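You operate a simulated robot arm through the tools that you are given. There is no shell and no other tool.

The job below is to be done with a simulated robot arm. You get a single attempt, and the scene is never put back.

## Task
Top up the blue-dot shock to the pressure on the chart.
Fine: open the green valve for it; then seal the chuck, shut the valve, dump the hose, shut the dump knob.

The check looks at the end state, three seconds after you hand in, the way a careful person would. Anything else that was tipped, shoved, dropped, spilled or broken makes it a failure. Lids that push on must go on centred and level and be pressed home; caps that screw on are set level and turned clockwise until they are tight.

## Robot
A 6-joint arm with a three-finger gripper, fixed in place. Base frame: the origin is on the floor under the middle of its stand, x ahead of it, y to its left, z up. Lengths are in mm, angles in degrees, forces in N, time in s.
It reaches about 1213 mm from its shoulder. Its first joint turns from -166.0 to 166.0 degrees. Payload 4.89 kg.
The tool frame sits at the grasp point between the pads (the TCP): z along the fingers, y along the line on which they close. The tips reach 30 mm beyond it. The gripper opens to 164 mm; its body begins 125 mm behind the TCP.
Orientation is told as [roll, pitch, yaw] about the base's x, y, z axes, in that order, counted from this pose: with the fingers straight down and closing along the base's y, the tool's x points along the base's -x, its y along +y and its z along -z.

## Interface
- The arm moves only by the tool apply_moves. Its argument "targets" is a list of rows, each a list of 7 numbers: the turn, a rotation vector about the base's x, y, z in degrees, then the shift along the base's x, y, z in mm, then the finger opening in mm, from 0 to 164. In form: [[wx, wy, wz, tx, ty, tz, fingers], ...]. A call has 1 to 20 rows; each row shifts and turns the commanded pose from where the row before left it. Rows are played at 5 a second. More than 50 mm and 8.6 degrees between two rows, or a gripper value outside its range, and nothing of the call is played. Where a pose cannot be reached the arm comes as near as it can. A force on the tool above 40 N (or 10 N above the force at the start of the call, whichever is more), or a blocked arm, ends the call early, and 0.2 s more pass. The fingers move at their own pace (about 108 mm/s each) and stop on an object; they squeeze with about 41 N. The grip force told is the motor's: it shows also when the fingers shut on nothing. Time passes only in rows, and 0.2 s behind the last, so rows that do not move let the fingers close. The reply holds the time, the measured pose of the TCP, the force on the tool along the base axes, the opening and the grip force, in the units named above and with some noise, with the torque about the TCP (base axes, N m) and any sound that the robot's microphone picked up, and new pictures: "views" is both (left out), scene, wrist or none.
- Cameras (640 x 400 px; columns grow to the right, rows downward): "scene" is fixed at [42.7, 490.6, 1605.1]; the picture's right is [-0.49, -0.87, 0.00], its down [-0.39, 0.22, -0.89] and it looks along [0.78, -0.43, -0.45] (base axes); focal length 331 px, centre (320, 200). "wrist" rides on the gripper at [76, -2, -152] in the tool frame; the picture's right is [0.02, 1.00, 0.00], its down [-0.88, 0.02, -0.47] and it looks along [-0.47, 0.01, 0.88] (tool axes); focal length 247 px, centre (320, 200).
- move_column(by): moves the trunk up (or, below 0, down) by that many mm; the arm rides with it, the base frame stays. It gives what a move gives, with no picture.
- pixel_to_xyz(camera, pixels): for up to 12 pixels [column, row] of the newest picture of that camera ("zoom" is the newest enlarged one), the place [x, y, z] in the base frame of the surface seen there, good to about 3 mm, but the place of the scene camera against the robot may be out by one fixed shift of up to 12 mm in any direction. The clock stands still meanwhile.
- enlarge(camera, box): a new picture of the part [left, top, right, bottom] of that camera's present view, enlarged. The clock stands still meanwhile.
- job_done(): hands the job in; it is judged then, once.

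Leave the gripper open and the arm clear of the work at the hand-in unless told otherwise.

The tools are called after "Request:" as a command line: name --pt "numbers of a row" for each row, then --argument value for the rest, lists and objects as JSON in quotes. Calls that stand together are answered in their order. apply_moves: Moves the arm, as the interface text tells. Its arguments: {"type":"object","properties":{"targets":{"type":"array"},"views":{"type":"string","enum":["both","scene","wrist","none"]}},"required":["targets"]} The other tools are called the same way: move_column (by) moves the trunk up or down; pixel_to_xyz (camera, pixels) gives the place of the surface under pixels of a picture; enlarge (camera, box) takes an enlarged picture of a part of a camera's view; job_done () hands the job in.

At the start:

```text
time: 0.0
tool_pos: [575.1, -51.6, 1408.7]
tool_rot: [0.0, -0.1, 0.0]
ft_force: [-0.8, 0.3, 0.0]
wrist_torque: [0.0, 0.0, -0.04]
width: 164.3
grasp_force: 0.0
trunk travel left (down, up): [-225.0, 165.0]
```

scene: 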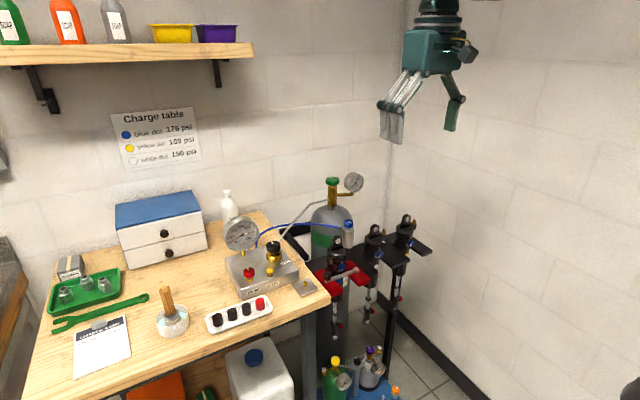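
wrist: 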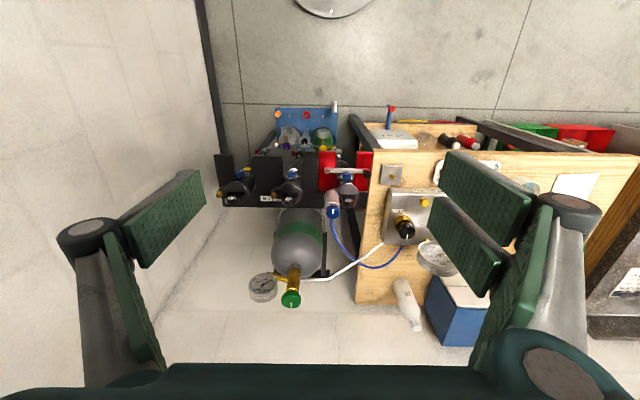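

I see a chart on the wall (about 155,137), a fill block with gauge on the bench (about 260,255), a cylinder with green valve (about 333,182), and three shocks on a stand (about 340–410, 220–300). I will enlarge these to read them.

Request:
enlarge --camera "scene" --box '[100, 95, 220, 175]'

Request:
enlarge --camera "scene" --box '[210, 200, 340, 310]'

Request:
enlarge --camera "scene" --box '[300, 160, 440, 350]'

Request:
enlarge --camera "scene" --box '[40, 240, 150, 380]'

Request:
enlarge --camera "wrist" --box '[200, 140, 460, 310]'

```text
5.00 times, centred on (160, 135) of scene
```

zoom: 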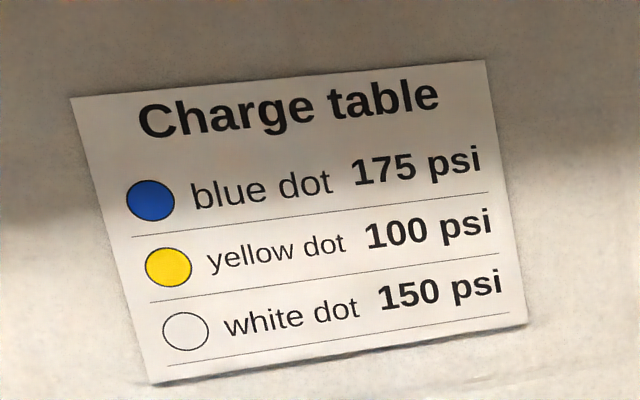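

```text
3.64 times, centred on (275, 255) of scene
```

zoom: 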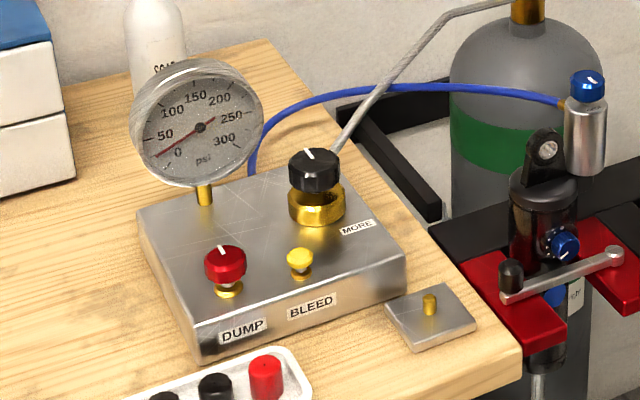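

```text
2.11 times, centred on (370, 255) of scene
```

zoom: 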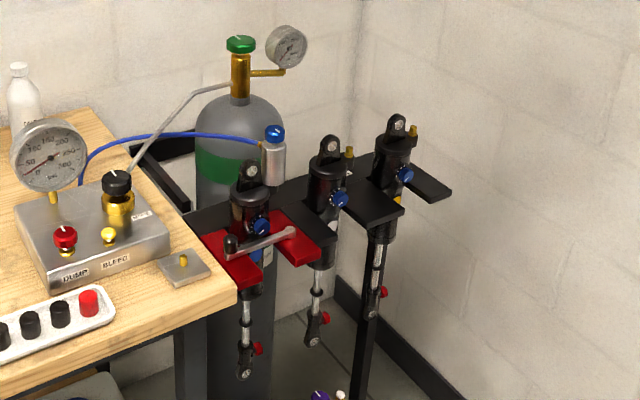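

```text
2.86 times, centred on (95, 310) of scene
```

zoom: 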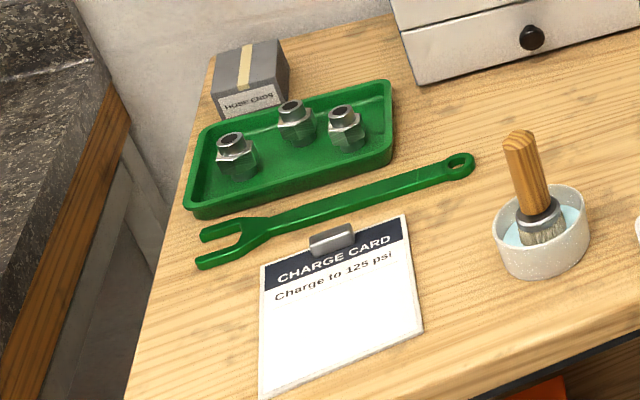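

```text
2.35 times, centred on (330, 225) of wrist
```

zoom: 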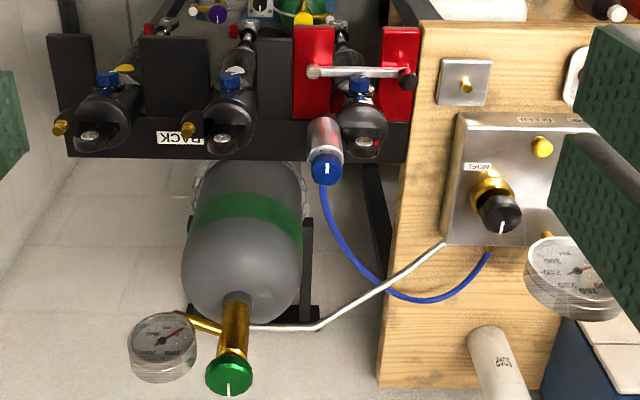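

The chart gives 175 psi for the blue dot, while a card on the bench says 125 psi, which is not the chart. Next I enlarge further to find which shock has the blue dot, how the chuck sits, and the knob marks.

Request:
enlarge --camera "scene" --box '[315, 215, 375, 255]'

Request:
enlarge --camera "scene" --box '[315, 250, 375, 290]'

Request:
enlarge --camera "scene" --box '[355, 205, 425, 250]'

Request:
enlarge --camera "scene" --box '[355, 240, 425, 285]'

Request:
enlarge --camera "scene" --box '[310, 165, 370, 205]'

Request:
enlarge --camera "scene" --box '[220, 210, 290, 255]'

Request:
enlarge --camera "scene" --box '[230, 250, 320, 300]'

Request:
enlarge --camera "wrist" --box '[215, 150, 305, 210]'

Request:
enlarge --camera "wrist" --box '[300, 150, 390, 220]'

Request:
enlarge --camera "wrist" --box '[375, 180, 455, 250]'

Request:
enlarge --camera "wrist" --box '[240, 250, 320, 310]'

```text
10.00 times, centred on (345, 235) of scene
```

zoom: 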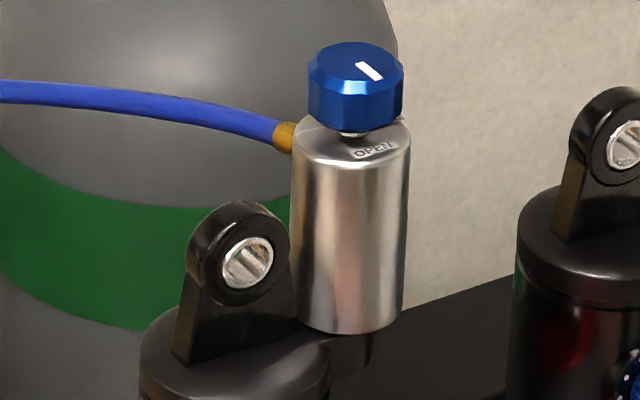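

```text
10.00 times, centred on (345, 270) of scene
```

zoom: 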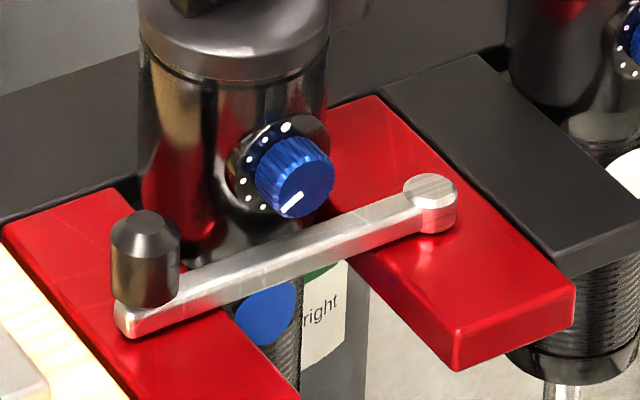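

```text
8.89 times, centred on (390, 228) of scene
```

zoom: 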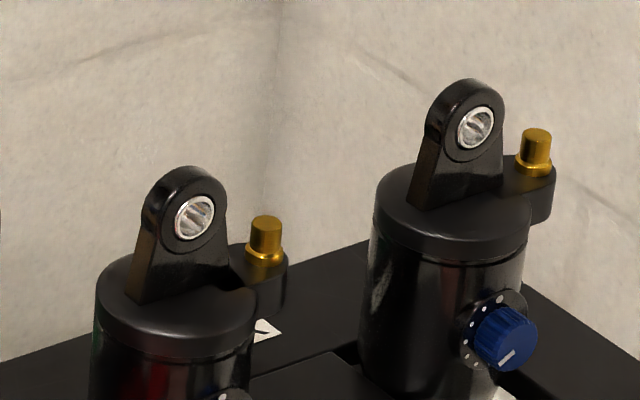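

```text
8.89 times, centred on (390, 262) of scene
```

zoom: 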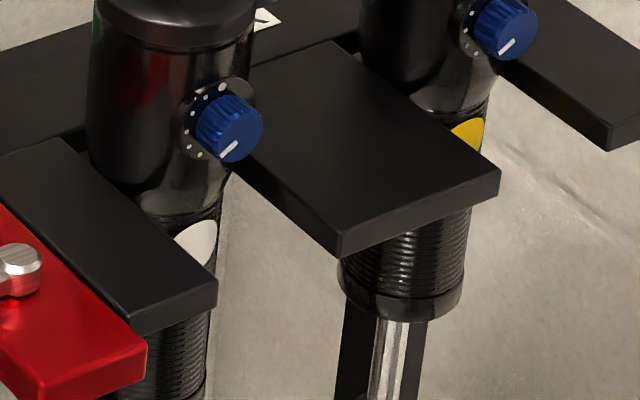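

```text
10.00 times, centred on (340, 185) of scene
```

zoom: 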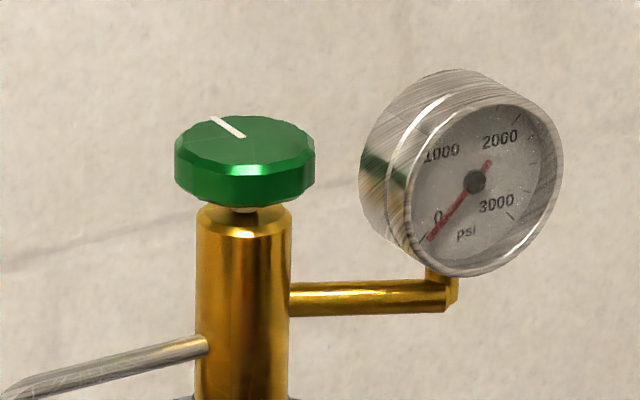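

```text
8.89 times, centred on (255, 232) of scene
```

zoom: 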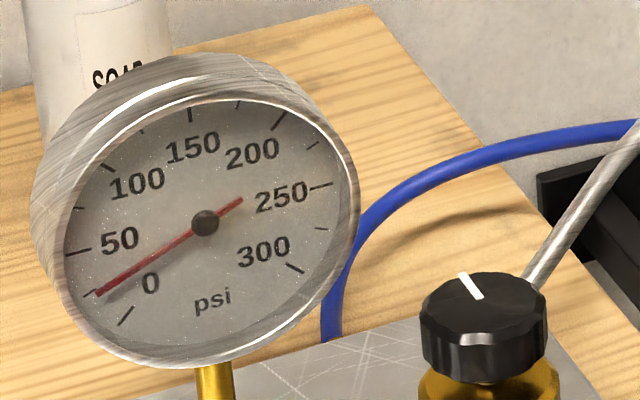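

```text
7.11 times, centred on (275, 275) of scene
```

zoom: 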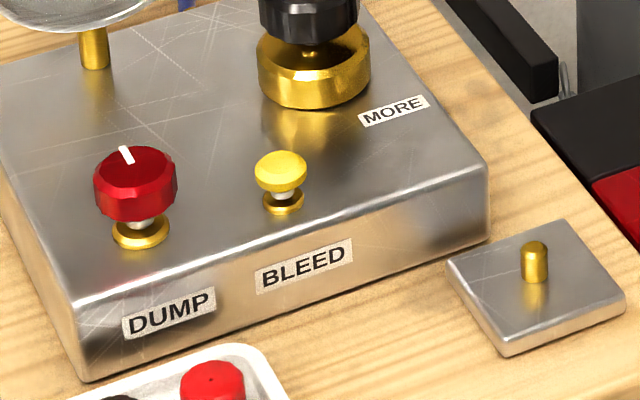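

```text
6.67 times, centred on (260, 180) of wrist
```

zoom: 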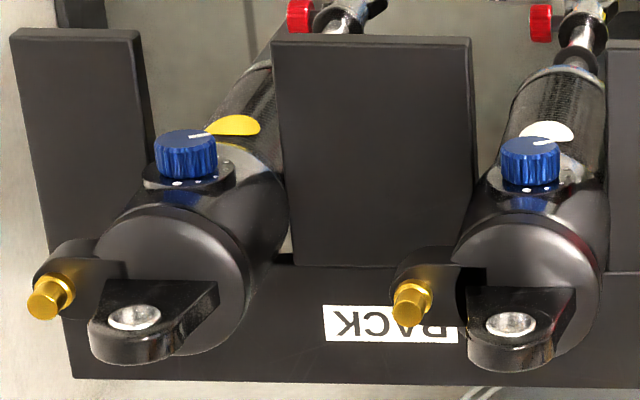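

```text
5.71 times, centred on (345, 185) of wrist
```

zoom: 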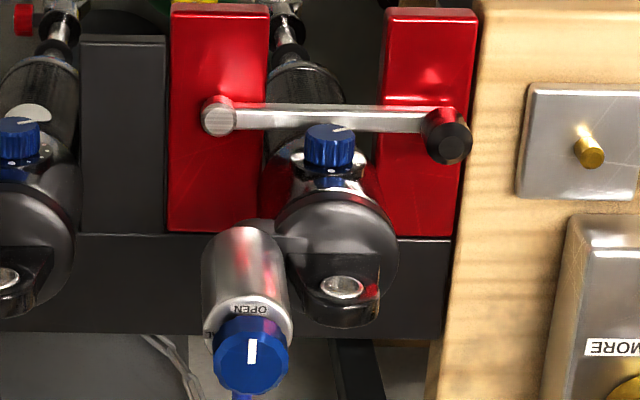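

```text
5.71 times, centred on (415, 215) of wrist
```

zoom: 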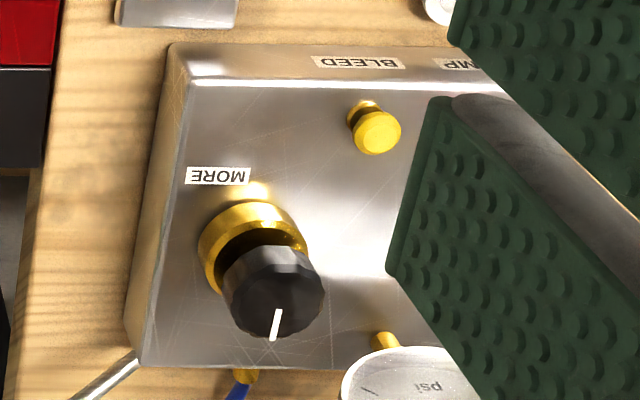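

```text
6.67 times, centred on (280, 280) of wrist
```

zoom: 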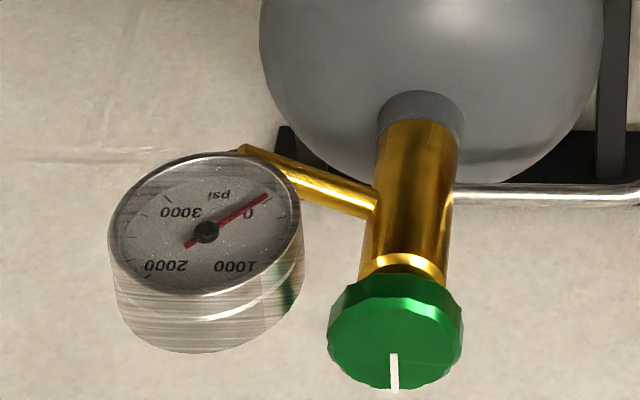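

The blue dot is on the shock in the red vise, the chuck is on it, and its knob mark points to OPEN. Next, tighter views of the gauge, the labels and the chuck top.

Request:
enlarge --camera "scene" --box '[222, 213, 264, 255]'

Request:
enlarge --camera "scene" --box '[340, 215, 360, 235]'

Request:
enlarge --camera "wrist" --box '[320, 180, 350, 225]'

Request:
enlarge --camera "scene" --box '[255, 235, 310, 275]'

Request:
enlarge --camera "scene" --box '[235, 260, 285, 300]'

Request:
enlarge --camera "scene" --box '[322, 170, 368, 200]'

```text
9.52 times, centred on (243, 234) of scene
```

zoom: 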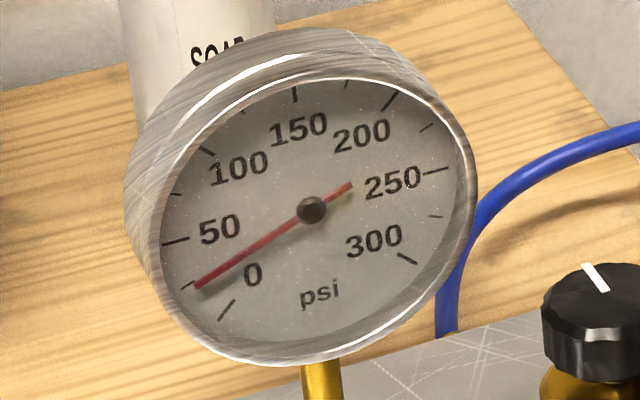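

```text
16.00 times, centred on (350, 225) of scene
```

zoom: 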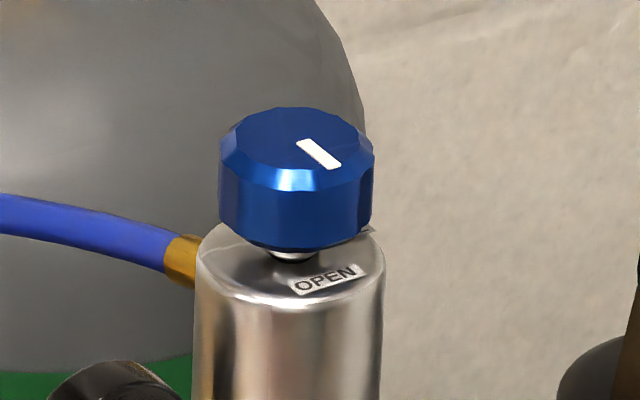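

```text
8.89 times, centred on (335, 202) of wrist
```

zoom: 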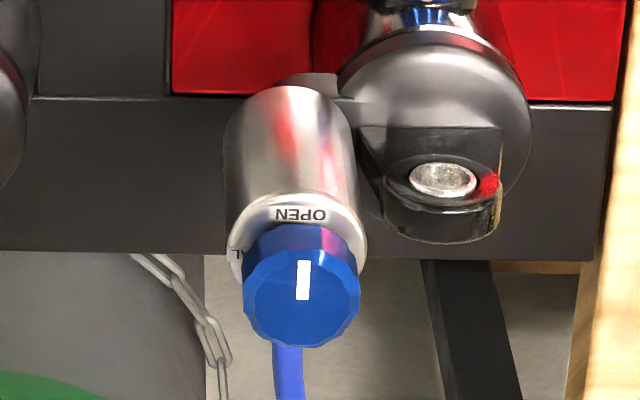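

```text
10.00 times, centred on (282, 255) of scene
```

zoom: 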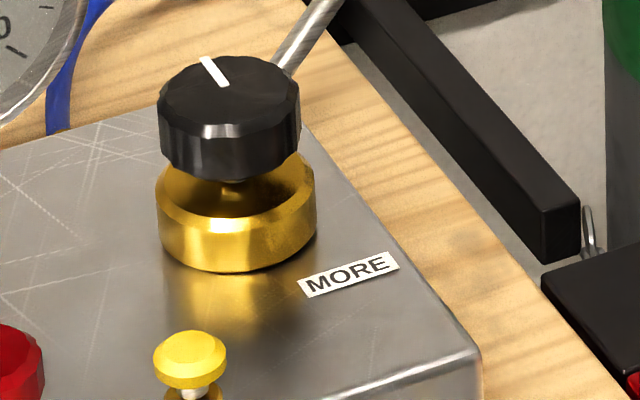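

```text
10.00 times, centred on (260, 280) of scene
```

zoom: 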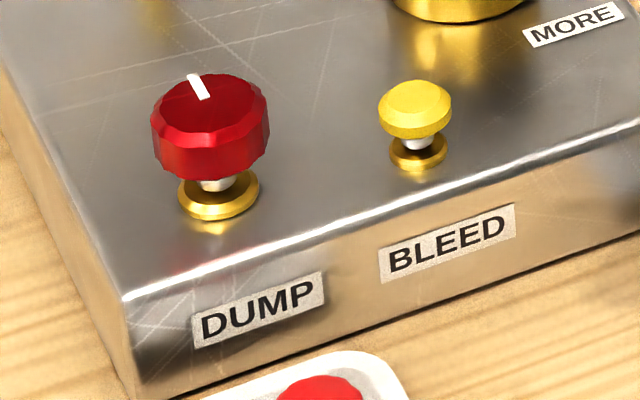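

```text
13.33 times, centred on (345, 185) of scene
```

zoom: 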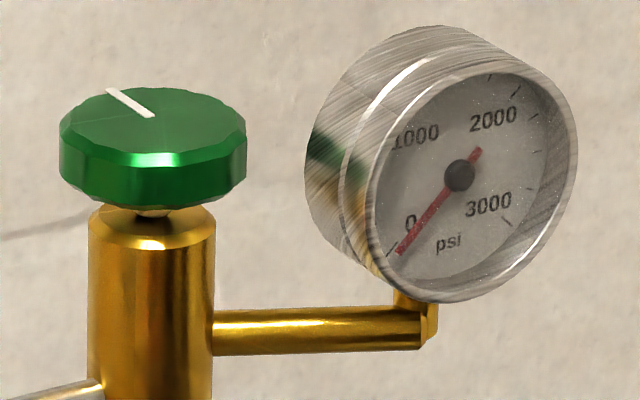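

The chuck has a second label at its −y side (probably SEAL), and the fill gauge reads a little under 25 psi. Next I get 3D places of the knobs from both cameras, in the newest pictures.

Request:
pixel_to_xyz --camera "wrist" --pixels '[[290, 297], [292, 302], [333, 212], [331, 202], [408, 230], [404, 240], [424, 203], [397, 203], [391, 172], [262, 285], [346, 187], [333, 190]]'

Request:
pixel_to_xyz --camera "scene" --pixels '[[333, 179], [348, 223], [274, 244], [269, 269], [250, 271], [240, 232], [354, 182], [285, 262], [305, 290], [345, 258], [255, 275], [338, 183]]'

```text
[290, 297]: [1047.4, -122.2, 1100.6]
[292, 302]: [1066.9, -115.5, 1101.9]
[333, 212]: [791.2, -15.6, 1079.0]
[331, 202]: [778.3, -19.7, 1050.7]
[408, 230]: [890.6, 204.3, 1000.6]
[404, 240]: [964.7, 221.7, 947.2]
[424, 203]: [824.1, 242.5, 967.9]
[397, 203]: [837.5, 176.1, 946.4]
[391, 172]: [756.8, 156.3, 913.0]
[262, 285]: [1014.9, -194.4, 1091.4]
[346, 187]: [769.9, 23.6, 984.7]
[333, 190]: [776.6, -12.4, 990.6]
```

```text
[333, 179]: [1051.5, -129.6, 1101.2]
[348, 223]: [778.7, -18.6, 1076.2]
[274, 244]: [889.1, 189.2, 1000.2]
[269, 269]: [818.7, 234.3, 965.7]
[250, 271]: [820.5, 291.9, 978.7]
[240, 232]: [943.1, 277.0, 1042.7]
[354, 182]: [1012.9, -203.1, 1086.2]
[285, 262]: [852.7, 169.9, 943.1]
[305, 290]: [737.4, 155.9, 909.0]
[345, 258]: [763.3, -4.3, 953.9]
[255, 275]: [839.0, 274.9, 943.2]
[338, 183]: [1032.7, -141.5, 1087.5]
```

The camera gives knob tops: green ≈(1048,−125,1101), chuck ≈(785,−17,1078), regulator ≈(889,195,1000), dump ≈(820,291,979). Next I check the walls behind and beside the cylinder, the eyelet next to the chuck, and the gauge rims for clearance.

Request:
pixel_to_xyz --camera "scene" --pixels '[[300, 150], [370, 130], [430, 180], [337, 236], [339, 240], [354, 174], [363, 183], [345, 183], [240, 218], [226, 236], [256, 232], [241, 249]]'

Request:
pixel_to_xyz --camera "wrist" --pixels '[[300, 350], [200, 330], [320, 260], [436, 258], [418, 250], [445, 270], [333, 208], [280, 298], [301, 298], [290, 305], [290, 290], [333, 218]]'

```text
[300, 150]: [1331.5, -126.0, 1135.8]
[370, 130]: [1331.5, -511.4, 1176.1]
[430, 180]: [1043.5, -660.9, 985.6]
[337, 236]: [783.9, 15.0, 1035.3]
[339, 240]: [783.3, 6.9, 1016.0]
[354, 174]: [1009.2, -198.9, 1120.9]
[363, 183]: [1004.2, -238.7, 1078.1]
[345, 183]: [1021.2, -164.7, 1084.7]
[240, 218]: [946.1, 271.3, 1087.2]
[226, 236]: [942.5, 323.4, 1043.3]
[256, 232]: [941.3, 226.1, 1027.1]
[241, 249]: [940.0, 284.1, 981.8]
```

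```text
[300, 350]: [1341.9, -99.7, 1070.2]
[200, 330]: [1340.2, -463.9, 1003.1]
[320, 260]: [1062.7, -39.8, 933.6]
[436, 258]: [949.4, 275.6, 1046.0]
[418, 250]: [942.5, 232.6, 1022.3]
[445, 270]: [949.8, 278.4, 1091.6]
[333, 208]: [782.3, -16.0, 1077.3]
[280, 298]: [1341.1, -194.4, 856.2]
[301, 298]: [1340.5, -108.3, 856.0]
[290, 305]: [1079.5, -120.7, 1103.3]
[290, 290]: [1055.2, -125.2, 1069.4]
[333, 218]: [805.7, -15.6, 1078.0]
```

Walls are about 280 mm beyond the green knob, so there is room. I now move high toward a point above the green knob at about (1058,−123), staying at z≈1400 with fingers partly closed to 110 mm.

Request:
apply_moves --pt "0 0 0 40 -6 0 140" --pt "0 0 0 40 -6 0 110" --pt "0 0 0 40 -6 0 110" --pt "0 0 0 40 -6 0 110" --pt "0 0 0 40 -6 0 110" --pt "0 0 0 40 -6 0 110" --pt "0 0 0 40 -6 0 110" --pt "0 0 0 40 -6 0 110" --pt "0 0 0 40 -6 0 110" --pt "0 0 0 40 -6 0 110" --pt "0 0 0 40 -6 -20 110" --pt "0 0 0 43 -5 -40 110"

```text
refused: row 12 steps farther than a row can; nothing moved
```

The last row was too long; I send it again with shorter steps.

Request:
apply_moves --pt "0 0 0 40 -6 0 140" --pt "0 0 0 40 -6 0 110" --pt "0 0 0 40 -6 0 110" --pt "0 0 0 40 -6 0 110" --pt "0 0 0 40 -6 0 110" --pt "0 0 0 40 -6 0 110" --pt "0 0 0 40 -6 0 110" --pt "0 0 0 40 -6 0 110" --pt "0 0 0 40 -6 0 110" --pt "0 0 0 40 -6 0 110" --pt "0 0 0 40 -6 -20 110" --pt "0 0 0 43 -5 -20 110"

```text
time: 2.6
tool_pos: [1058.4, -121.6, 1370.2]
tool_rot: [0.0, 0.0, 0.0]
ft_force: [-1.0, 0.2, 1.9]
wrist_torque: [0.01, -0.27, 0.01]
width: 110.0
grasp_force: 0.0
trunk travel left (down, up): [-225.0, 165.0]
```

scene: 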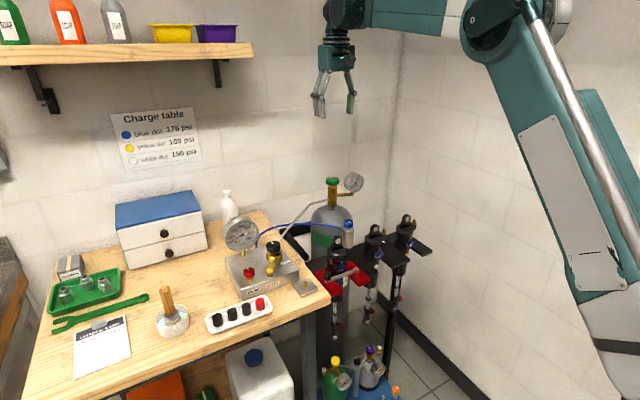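
wrist: 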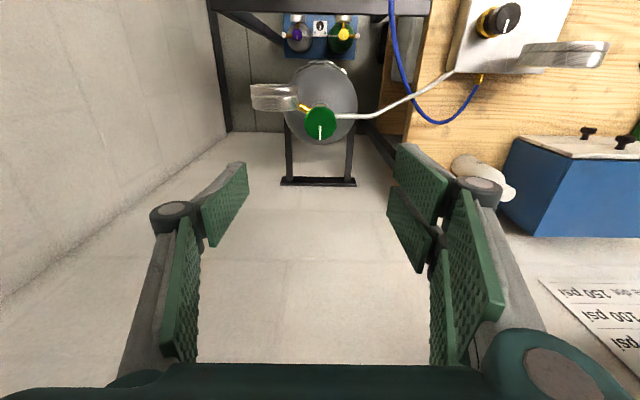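

The arm reached it. In the wrist picture the green knob is at about (320,122). I read its place and zoom in for the mark.

Request:
pixel_to_xyz --camera "wrist" --pixels '[[320, 121], [306, 121], [335, 121], [320, 108], [320, 134], [320, 137], [275, 95], [275, 88], [252, 88], [297, 88]]'

Request:
enlarge --camera "wrist" --box '[240, 60, 380, 150]'

```text
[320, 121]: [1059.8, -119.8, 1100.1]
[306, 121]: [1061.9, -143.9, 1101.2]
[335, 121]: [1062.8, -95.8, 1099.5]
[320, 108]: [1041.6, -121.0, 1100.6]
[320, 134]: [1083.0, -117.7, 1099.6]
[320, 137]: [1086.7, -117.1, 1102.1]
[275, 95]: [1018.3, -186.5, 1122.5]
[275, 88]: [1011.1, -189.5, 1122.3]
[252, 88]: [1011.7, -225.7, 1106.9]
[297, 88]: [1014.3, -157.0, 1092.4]
```

```text
4.44 times, centred on (310, 105) of wrist
```

zoom: 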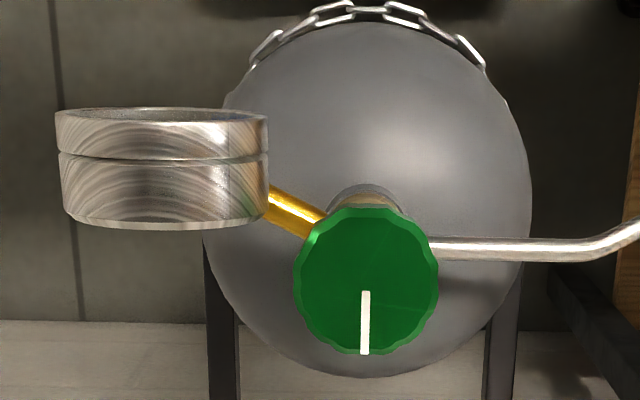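

The green knob centre is ≈(1062,−120), top z≈1101, radius ≈26; the cylinder gauge lies at x<1025, y<−157. I go down in steps to z≈1200 with the fingers at 78 mm, then look again.

Request:
apply_moves --pt "0 0 0 3.6 1.6 -40 90" --pt "0 0 0 0 0 -45 78" --pt "0 0 0 0 0 -45 78" --pt "0 0 0 0 0 -40 78" --pt "0 0 0 0 0 0 78"

```text
time: 3.8
tool_pos: [1064.1, -119.7, 1197.6]
tool_rot: [0.0, 0.1, 0.0]
ft_force: [0.0, 0.7, -1.4]
wrist_torque: [-0.02, 0.09, -0.02]
width: 77.9
grasp_force: 0.1
trunk travel left (down, up): [-225.0, 165.0]
```

scene: 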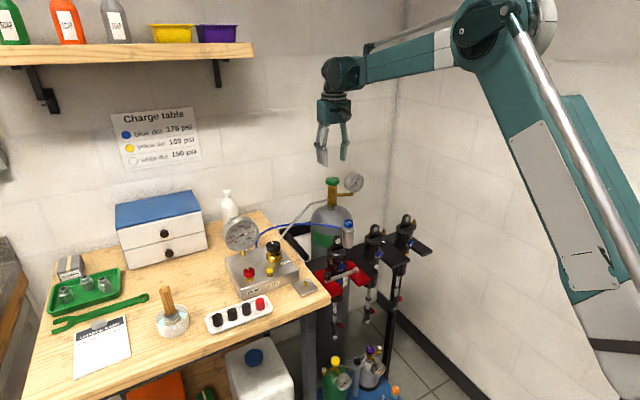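
wrist: 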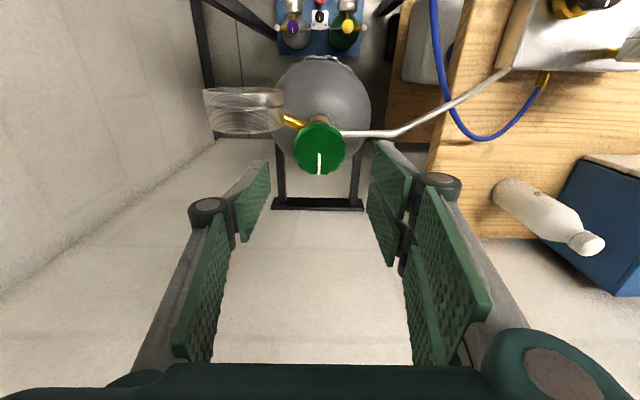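

I'm at z≈1198 above the knob; the knob now shows at (319,150). I check its centre again and the pipes next to it.

Request:
pixel_to_xyz --camera "wrist" --pixels '[[319, 145], [297, 147], [344, 147], [319, 130], [319, 165], [319, 173], [284, 95], [280, 128], [270, 135], [360, 133], [350, 131], [322, 122]]'

Request:
enlarge --camera "wrist" --box '[200, 70, 440, 220]'

```text
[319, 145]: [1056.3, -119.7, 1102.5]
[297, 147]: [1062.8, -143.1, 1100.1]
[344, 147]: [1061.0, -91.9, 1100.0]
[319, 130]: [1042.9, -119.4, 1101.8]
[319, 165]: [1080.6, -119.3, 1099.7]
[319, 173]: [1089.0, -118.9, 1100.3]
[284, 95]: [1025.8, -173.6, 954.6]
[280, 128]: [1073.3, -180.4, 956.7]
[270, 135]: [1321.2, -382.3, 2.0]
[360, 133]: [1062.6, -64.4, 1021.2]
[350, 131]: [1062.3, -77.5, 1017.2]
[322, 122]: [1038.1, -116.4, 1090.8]
```

```text
2.67 times, centred on (320, 145) of wrist
```

zoom: 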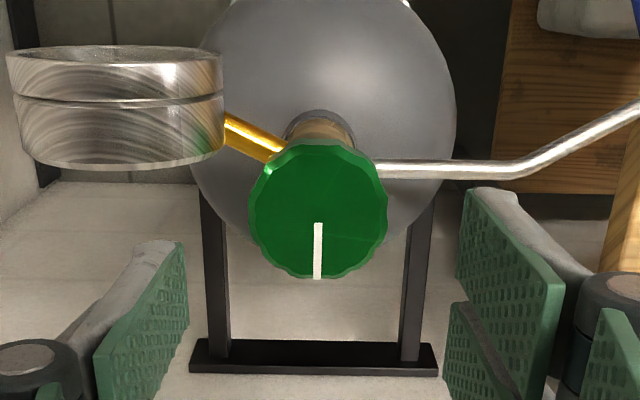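

The knob centre is ≈(1063,−118.5), right under the tool, and the gauge is clear of the fingers. I go down 88 mm to put the tips around the knob, then close gently onto it.

Request:
apply_moves --pt "0 0 0 -1 0.7 -30 78" --pt "0 0 0 0 0 -30 78" --pt "0 0 0 0 0 -18 78" --pt "0 0 0 0 0 -10 78" --pt "0 0 0 0 0 0 78"

```text
time: 5.0
tool_pos: [1060.9, -119.3, 1109.0]
tool_rot: [0.1, 0.0, 0.0]
ft_force: [0.4, 0.3, -0.1]
wrist_torque: [-0.01, 0.01, 0.01]
width: 78.0
grasp_force: 0.0
trunk travel left (down, up): [-225.0, 165.0]
```

scene: 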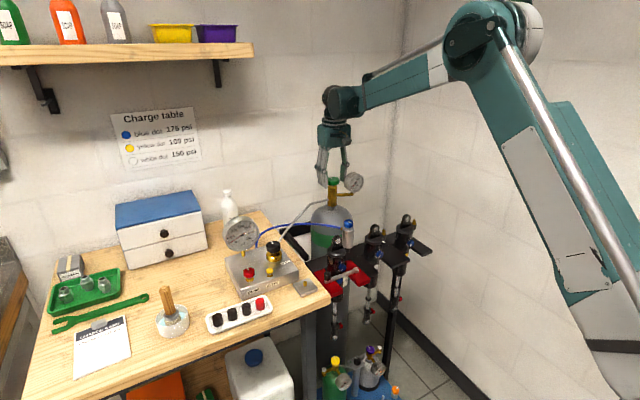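
wrist: 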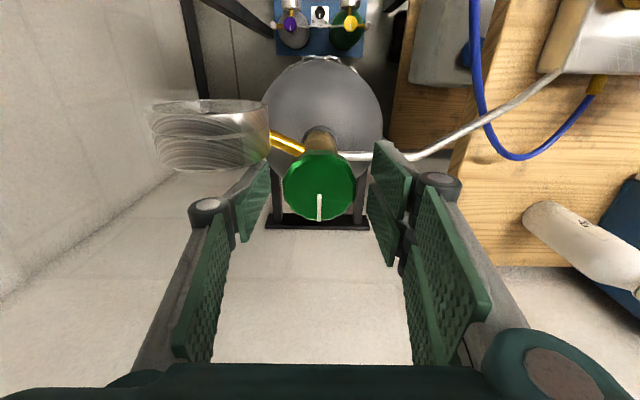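

The knob sits between the fingertips with the gauge clear to the left. A quick close look from both cameras before closing.

Request:
enlarge --camera "scene" --box '[305, 130, 375, 215]'

Request:
enlarge --camera "wrist" --box '[200, 90, 440, 260]'

```text
4.71 times, centred on (340, 172) of scene
```

zoom: 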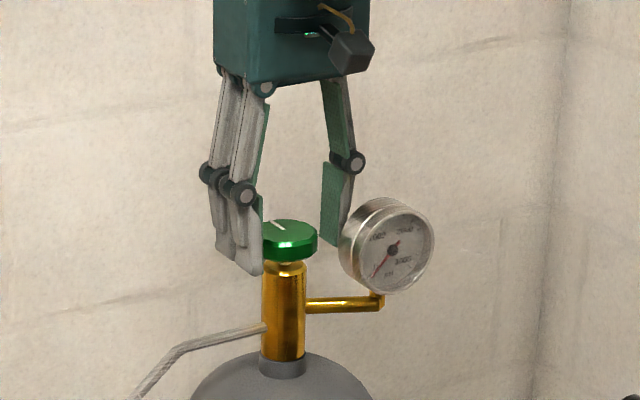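

```text
2.35 times, centred on (320, 175) of wrist
```

zoom: 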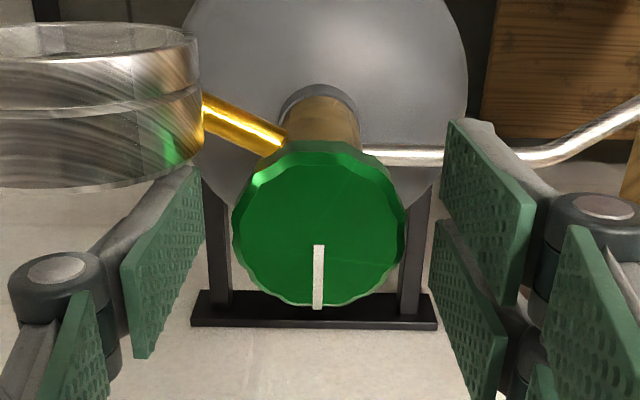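

Both sides are clear and the pads overlap the knob's rim. I close on the green knob without moving.

Request:
apply_moves --pt "0 0 0 0 0 0 60" --pt "0 0 0 0 0 0 45" --pt "0 0 0 0 0 0 40" --pt "0 0 0 0 0 0 40"

```text
time: 6.0
tool_pos: [1061.1, -120.7, 1110.1]
tool_rot: [0.1, 0.0, 0.1]
ft_force: [0.7, -3.7, -0.2]
wrist_torque: [-0.12, 0.02, -0.04]
width: 55.3
grasp_force: 44.8
trunk travel left (down, up): [-225.0, 165.0]
```

scene: 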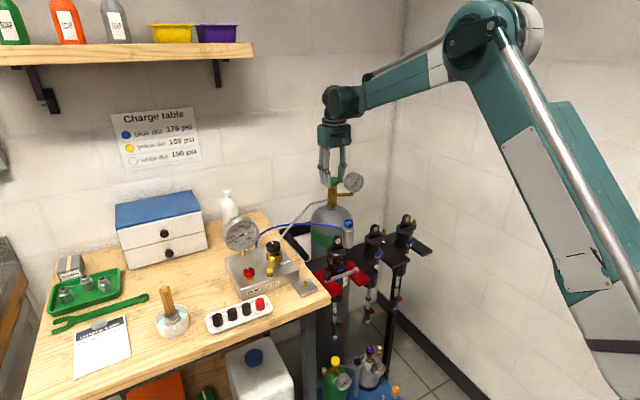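
wrist: 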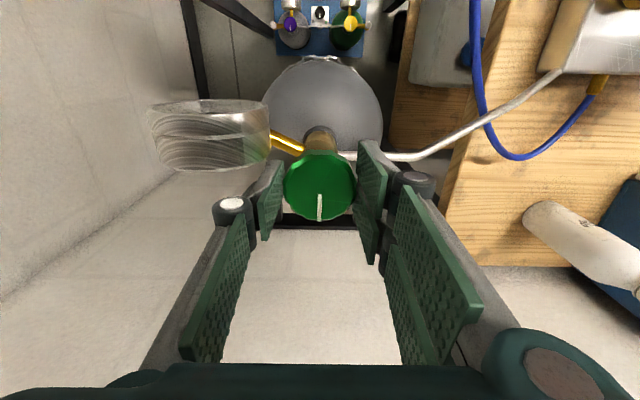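

The green knob is gripped (width 55, grip 45 N). I turn it counter‑clockwise in small steps (3 × 8°) and watch both gauges.

Request:
apply_moves --pt "0 0 8 0 0 0 40" --pt "0 0 8 0 0 0 40" --pt "0 0 8 0 0 0 40"

Request:
enlarge --camera "scene" --box '[222, 213, 264, 255]'

Request:
enlarge --camera "scene" --box '[322, 165, 368, 205]'

```text
time: 6.8
tool_pos: [1062.2, -122.9, 1111.0]
tool_rot: [0.0, 0.0, 23.9]
ft_force: [13.6, -12.6, 5.5]
wrist_torque: [-0.39, -0.68, -0.07]
width: 55.1
grasp_force: 45.6
trunk travel left (down, up): [-225.0, 165.0]
```

scene: 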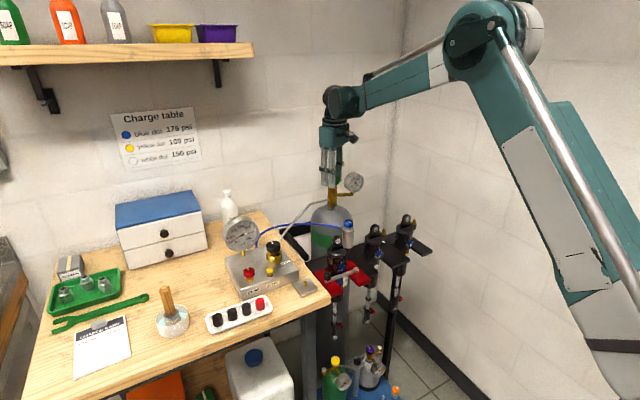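
wrist: 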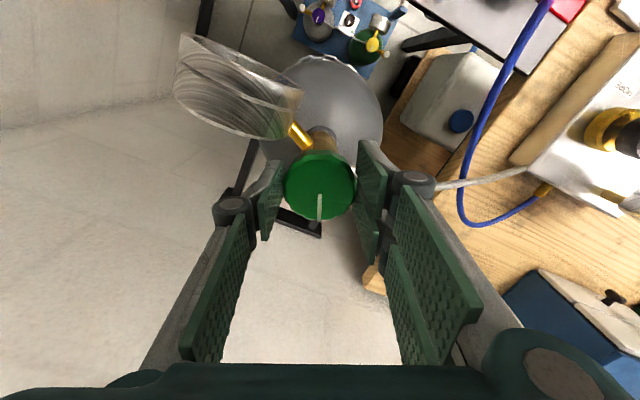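

```text
9.52 times, centred on (243, 234) of scene
```

zoom: 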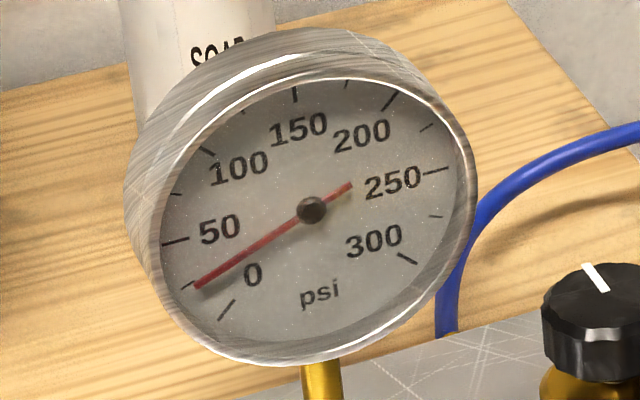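

```text
10.00 times, centred on (345, 185) of scene
```

zoom: 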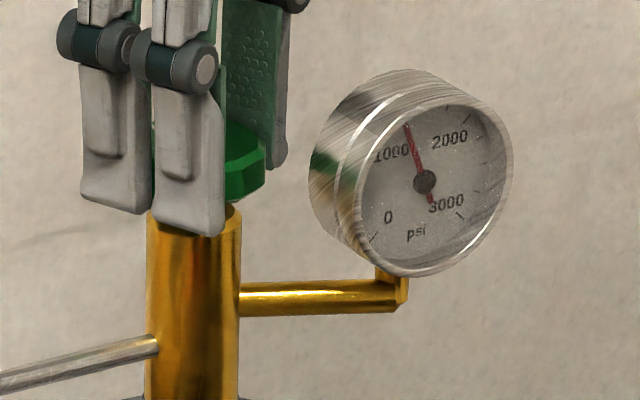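

The knob turned with the hand: the cylinder gauge now reads about 1300 psi and the fill gauge has stayed just under 25. There is some side force, so I shift slightly (+x, −y) while turning 3 more steps.

Request:
apply_moves --pt "0 0 8 1 -1 0 40" --pt "0 0 8 1 -1 0 40" --pt "0 0 8 0 0 0 40"

Request:
enlarge --camera "scene" --box '[222, 213, 264, 255]'

Request:
enlarge --camera "scene" --box '[322, 165, 368, 205]'

```text
time: 7.6
tool_pos: [1062.4, -123.5, 1110.1]
tool_rot: [0.0, 0.0, 48.2]
ft_force: [-2.7, -8.9, -4.2]
wrist_torque: [-0.29, 0.71, 0.01]
width: 55.3
grasp_force: 45.0
trunk travel left (down, up): [-225.0, 165.0]
```

scene: 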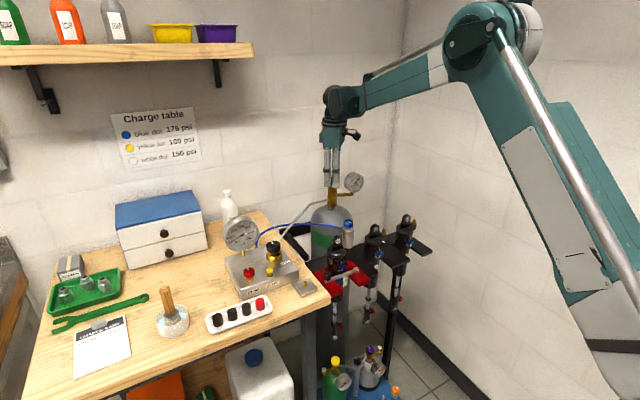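
wrist: 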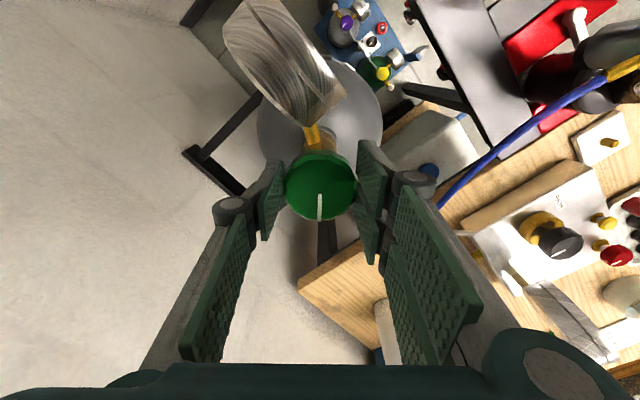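

```text
9.52 times, centred on (243, 234) of scene
```

zoom: 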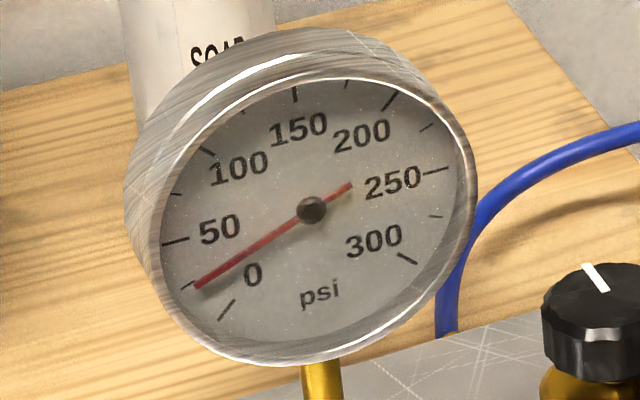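

```text
10.00 times, centred on (345, 185) of scene
```

zoom: 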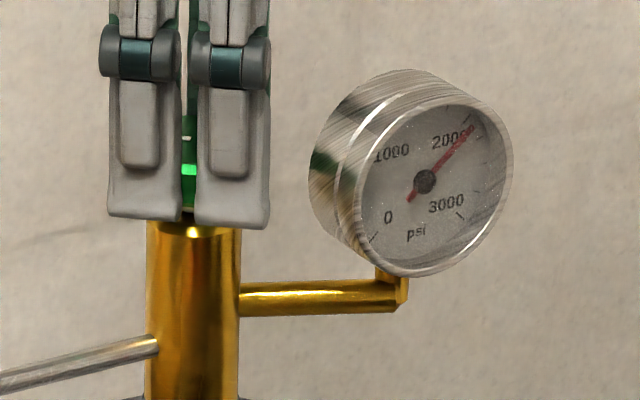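

The cylinder gauge reads about 2100 psi, the fill gauge is unchanged. I turn two more 8° steps to have the valve well open, easing the side force toward −y.

Request:
apply_moves --pt "0 0 8 -0.5 -1 0 40" --pt "0 0 8 -0.5 -1 0 40"

Request:
enlarge --camera "scene" --box '[322, 165, 368, 205]'

```text
time: 8.2
tool_pos: [1062.7, -123.8, 1109.9]
tool_rot: [0.0, -0.1, 64.1]
ft_force: [23.2, -1.7, 5.4]
wrist_torque: [-0.1, -0.67, -0.09]
width: 55.2
grasp_force: 45.0
trunk travel left (down, up): [-225.0, 165.0]
```

scene: 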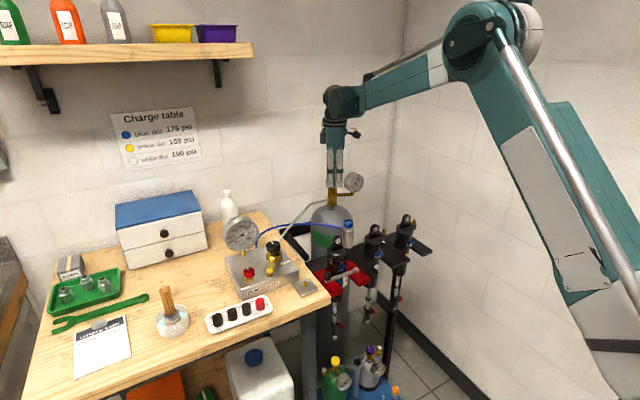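
wrist: 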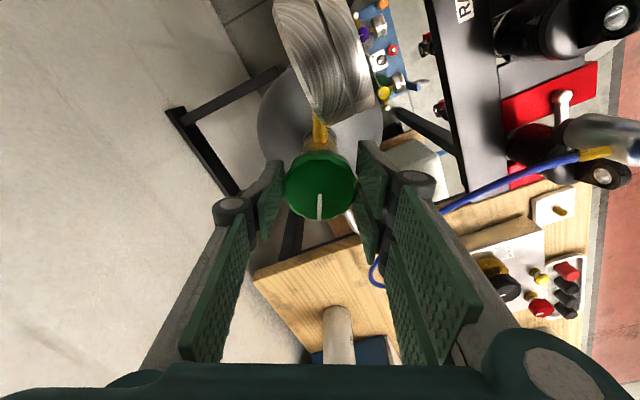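

```text
10.00 times, centred on (345, 185) of scene
```

zoom: 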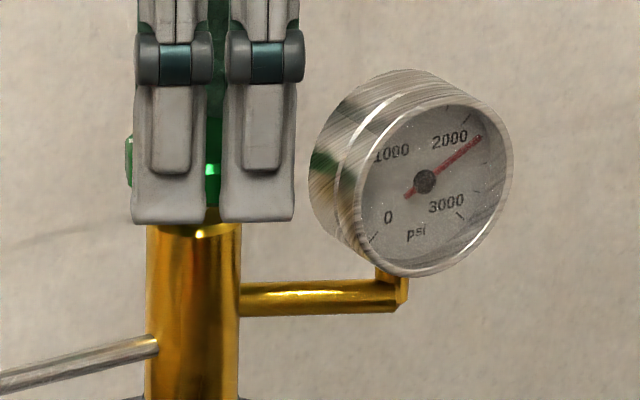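

The cylinder gauge is steady near 2200 psi, so the valve is open. I relieve the side force, open the fingers to 80 mm and lift straight up.

Request:
apply_moves --pt "0 0 0 1 0 0 60" --pt "0 0 0 0 0 0 78" --pt "0 0 0 0 0 0 78" --pt "0 0 0 0 0 30 78" --pt "0 0 0 0 0 45 78" --pt "0 0 0 0 0 45 78"

Request:
enlarge --camera "scene" --box '[322, 165, 368, 205]'

Request:
enlarge --camera "scene" --box '[222, 213, 264, 255]'

```text
time: 9.6
tool_pos: [1061.0, -122.5, 1230.5]
tool_rot: [0.1, 0.1, 64.1]
ft_force: [0.5, -0.7, -0.4]
wrist_torque: [0.02, 0.07, 0.02]
width: 78.0
grasp_force: 0.1
trunk travel left (down, up): [-225.0, 165.0]
```

scene: 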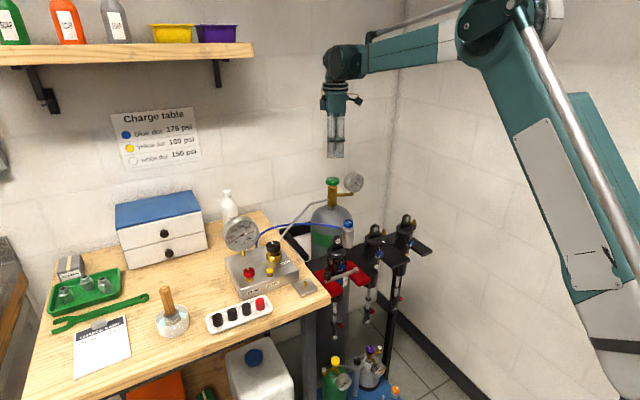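
wrist: 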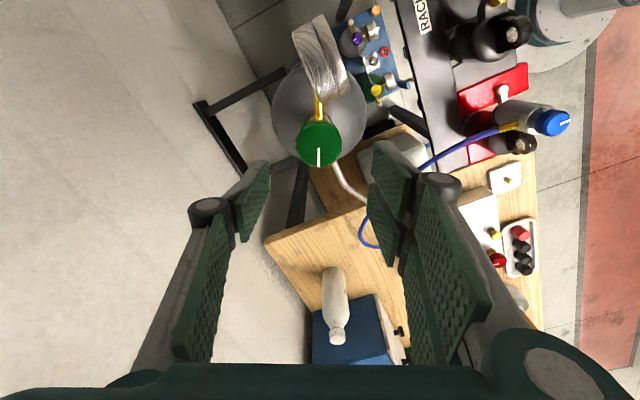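

```text
10.00 times, centred on (345, 185) of scene
```

zoom: 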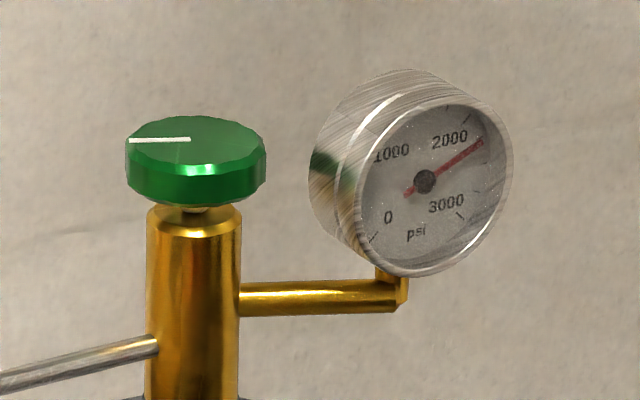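

```text
9.52 times, centred on (243, 234) of scene
```

zoom: 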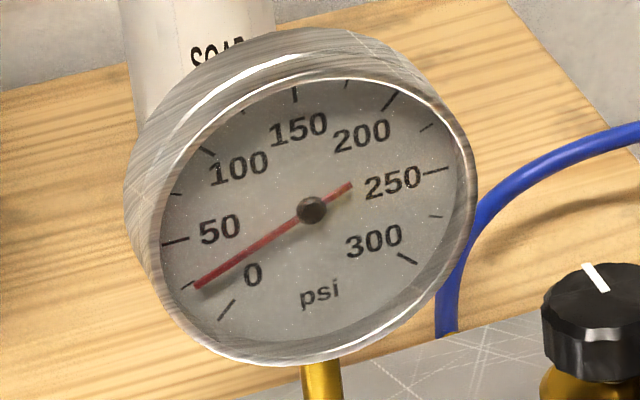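

The valve is open at ≈2200 psi and the fill gauge is still just under 25, so the regulator is backed off. Next I go over the black regulator knob (≈(895,197), top z≈1001), turning the hand to yaw ≈95° so the fingers keep away from the fill gauge.

Request:
apply_moves --pt "0 0 3.5 -18 35 0 78" --pt "0 0 3.5 -18 35 0 78" --pt "0 0 3.5 -18 35 0 78" --pt "0 0 3.5 -18 35 0 78" --pt "0 0 3.5 -18 35 0 78" --pt "0 0 3.5 -18 35 0 78" --pt "0 0 3.5 -18 35 0 78" --pt "0 0 3.5 -18 35 -10 78" --pt "0 0 3 -22 40 -10 78" --pt "0 0 0 0 0 0 78"

```text
time: 11.8
tool_pos: [896.6, 199.3, 1211.0]
tool_rot: [0.0, 0.0, 95.0]
ft_force: [0.0, 0.6, 0.6]
wrist_torque: [-0.12, -0.01, -0.03]
width: 78.1
grasp_force: 0.1
trunk travel left (down, up): [-225.0, 165.0]
```

scene: 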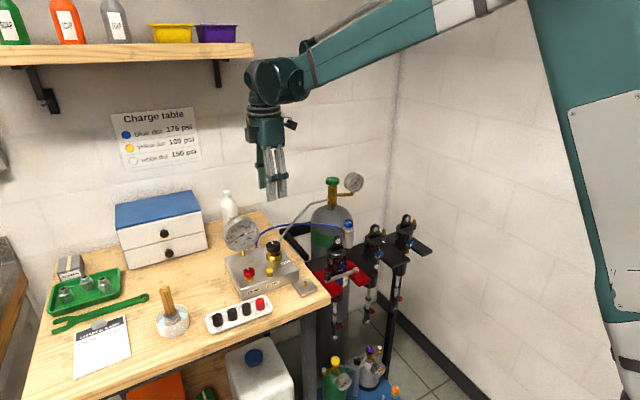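
wrist: 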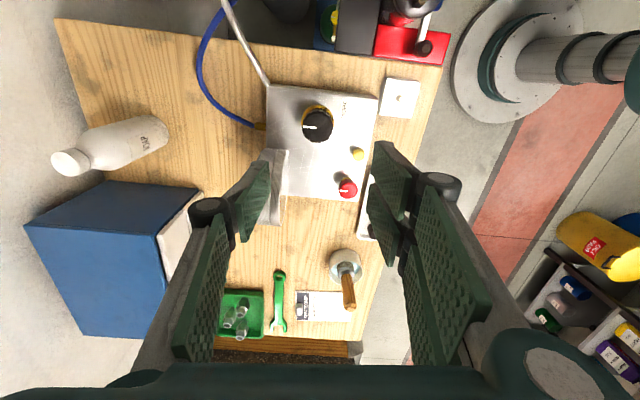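

The regulator knob is at about (317,126) in the wrist view; the gauge at (272,190), dump at (347,188), bleed at (357,154). I read their places.

Request:
pixel_to_xyz --camera "wrist" --pixels '[[317, 126], [304, 126], [332, 126], [317, 113], [317, 139], [265, 160], [280, 160], [270, 215], [286, 170], [347, 187], [357, 153], [345, 105]]'

Request:
enlarge --camera "wrist" --box '[240, 70, 400, 210]'

```text
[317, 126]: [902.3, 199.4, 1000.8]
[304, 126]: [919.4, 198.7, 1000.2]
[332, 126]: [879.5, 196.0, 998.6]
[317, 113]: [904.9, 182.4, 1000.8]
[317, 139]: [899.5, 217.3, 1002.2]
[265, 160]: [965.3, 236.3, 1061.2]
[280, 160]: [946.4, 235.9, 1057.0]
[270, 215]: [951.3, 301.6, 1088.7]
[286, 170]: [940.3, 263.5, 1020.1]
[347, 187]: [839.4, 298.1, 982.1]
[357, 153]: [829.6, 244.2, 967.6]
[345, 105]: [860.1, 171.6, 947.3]
```

```text
2.86 times, centred on (320, 140) of wrist
```

zoom: 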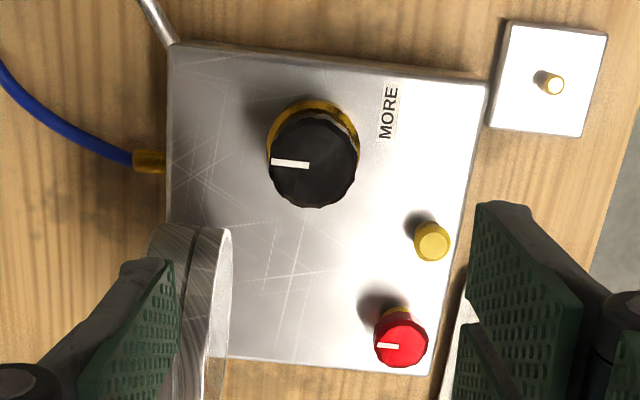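

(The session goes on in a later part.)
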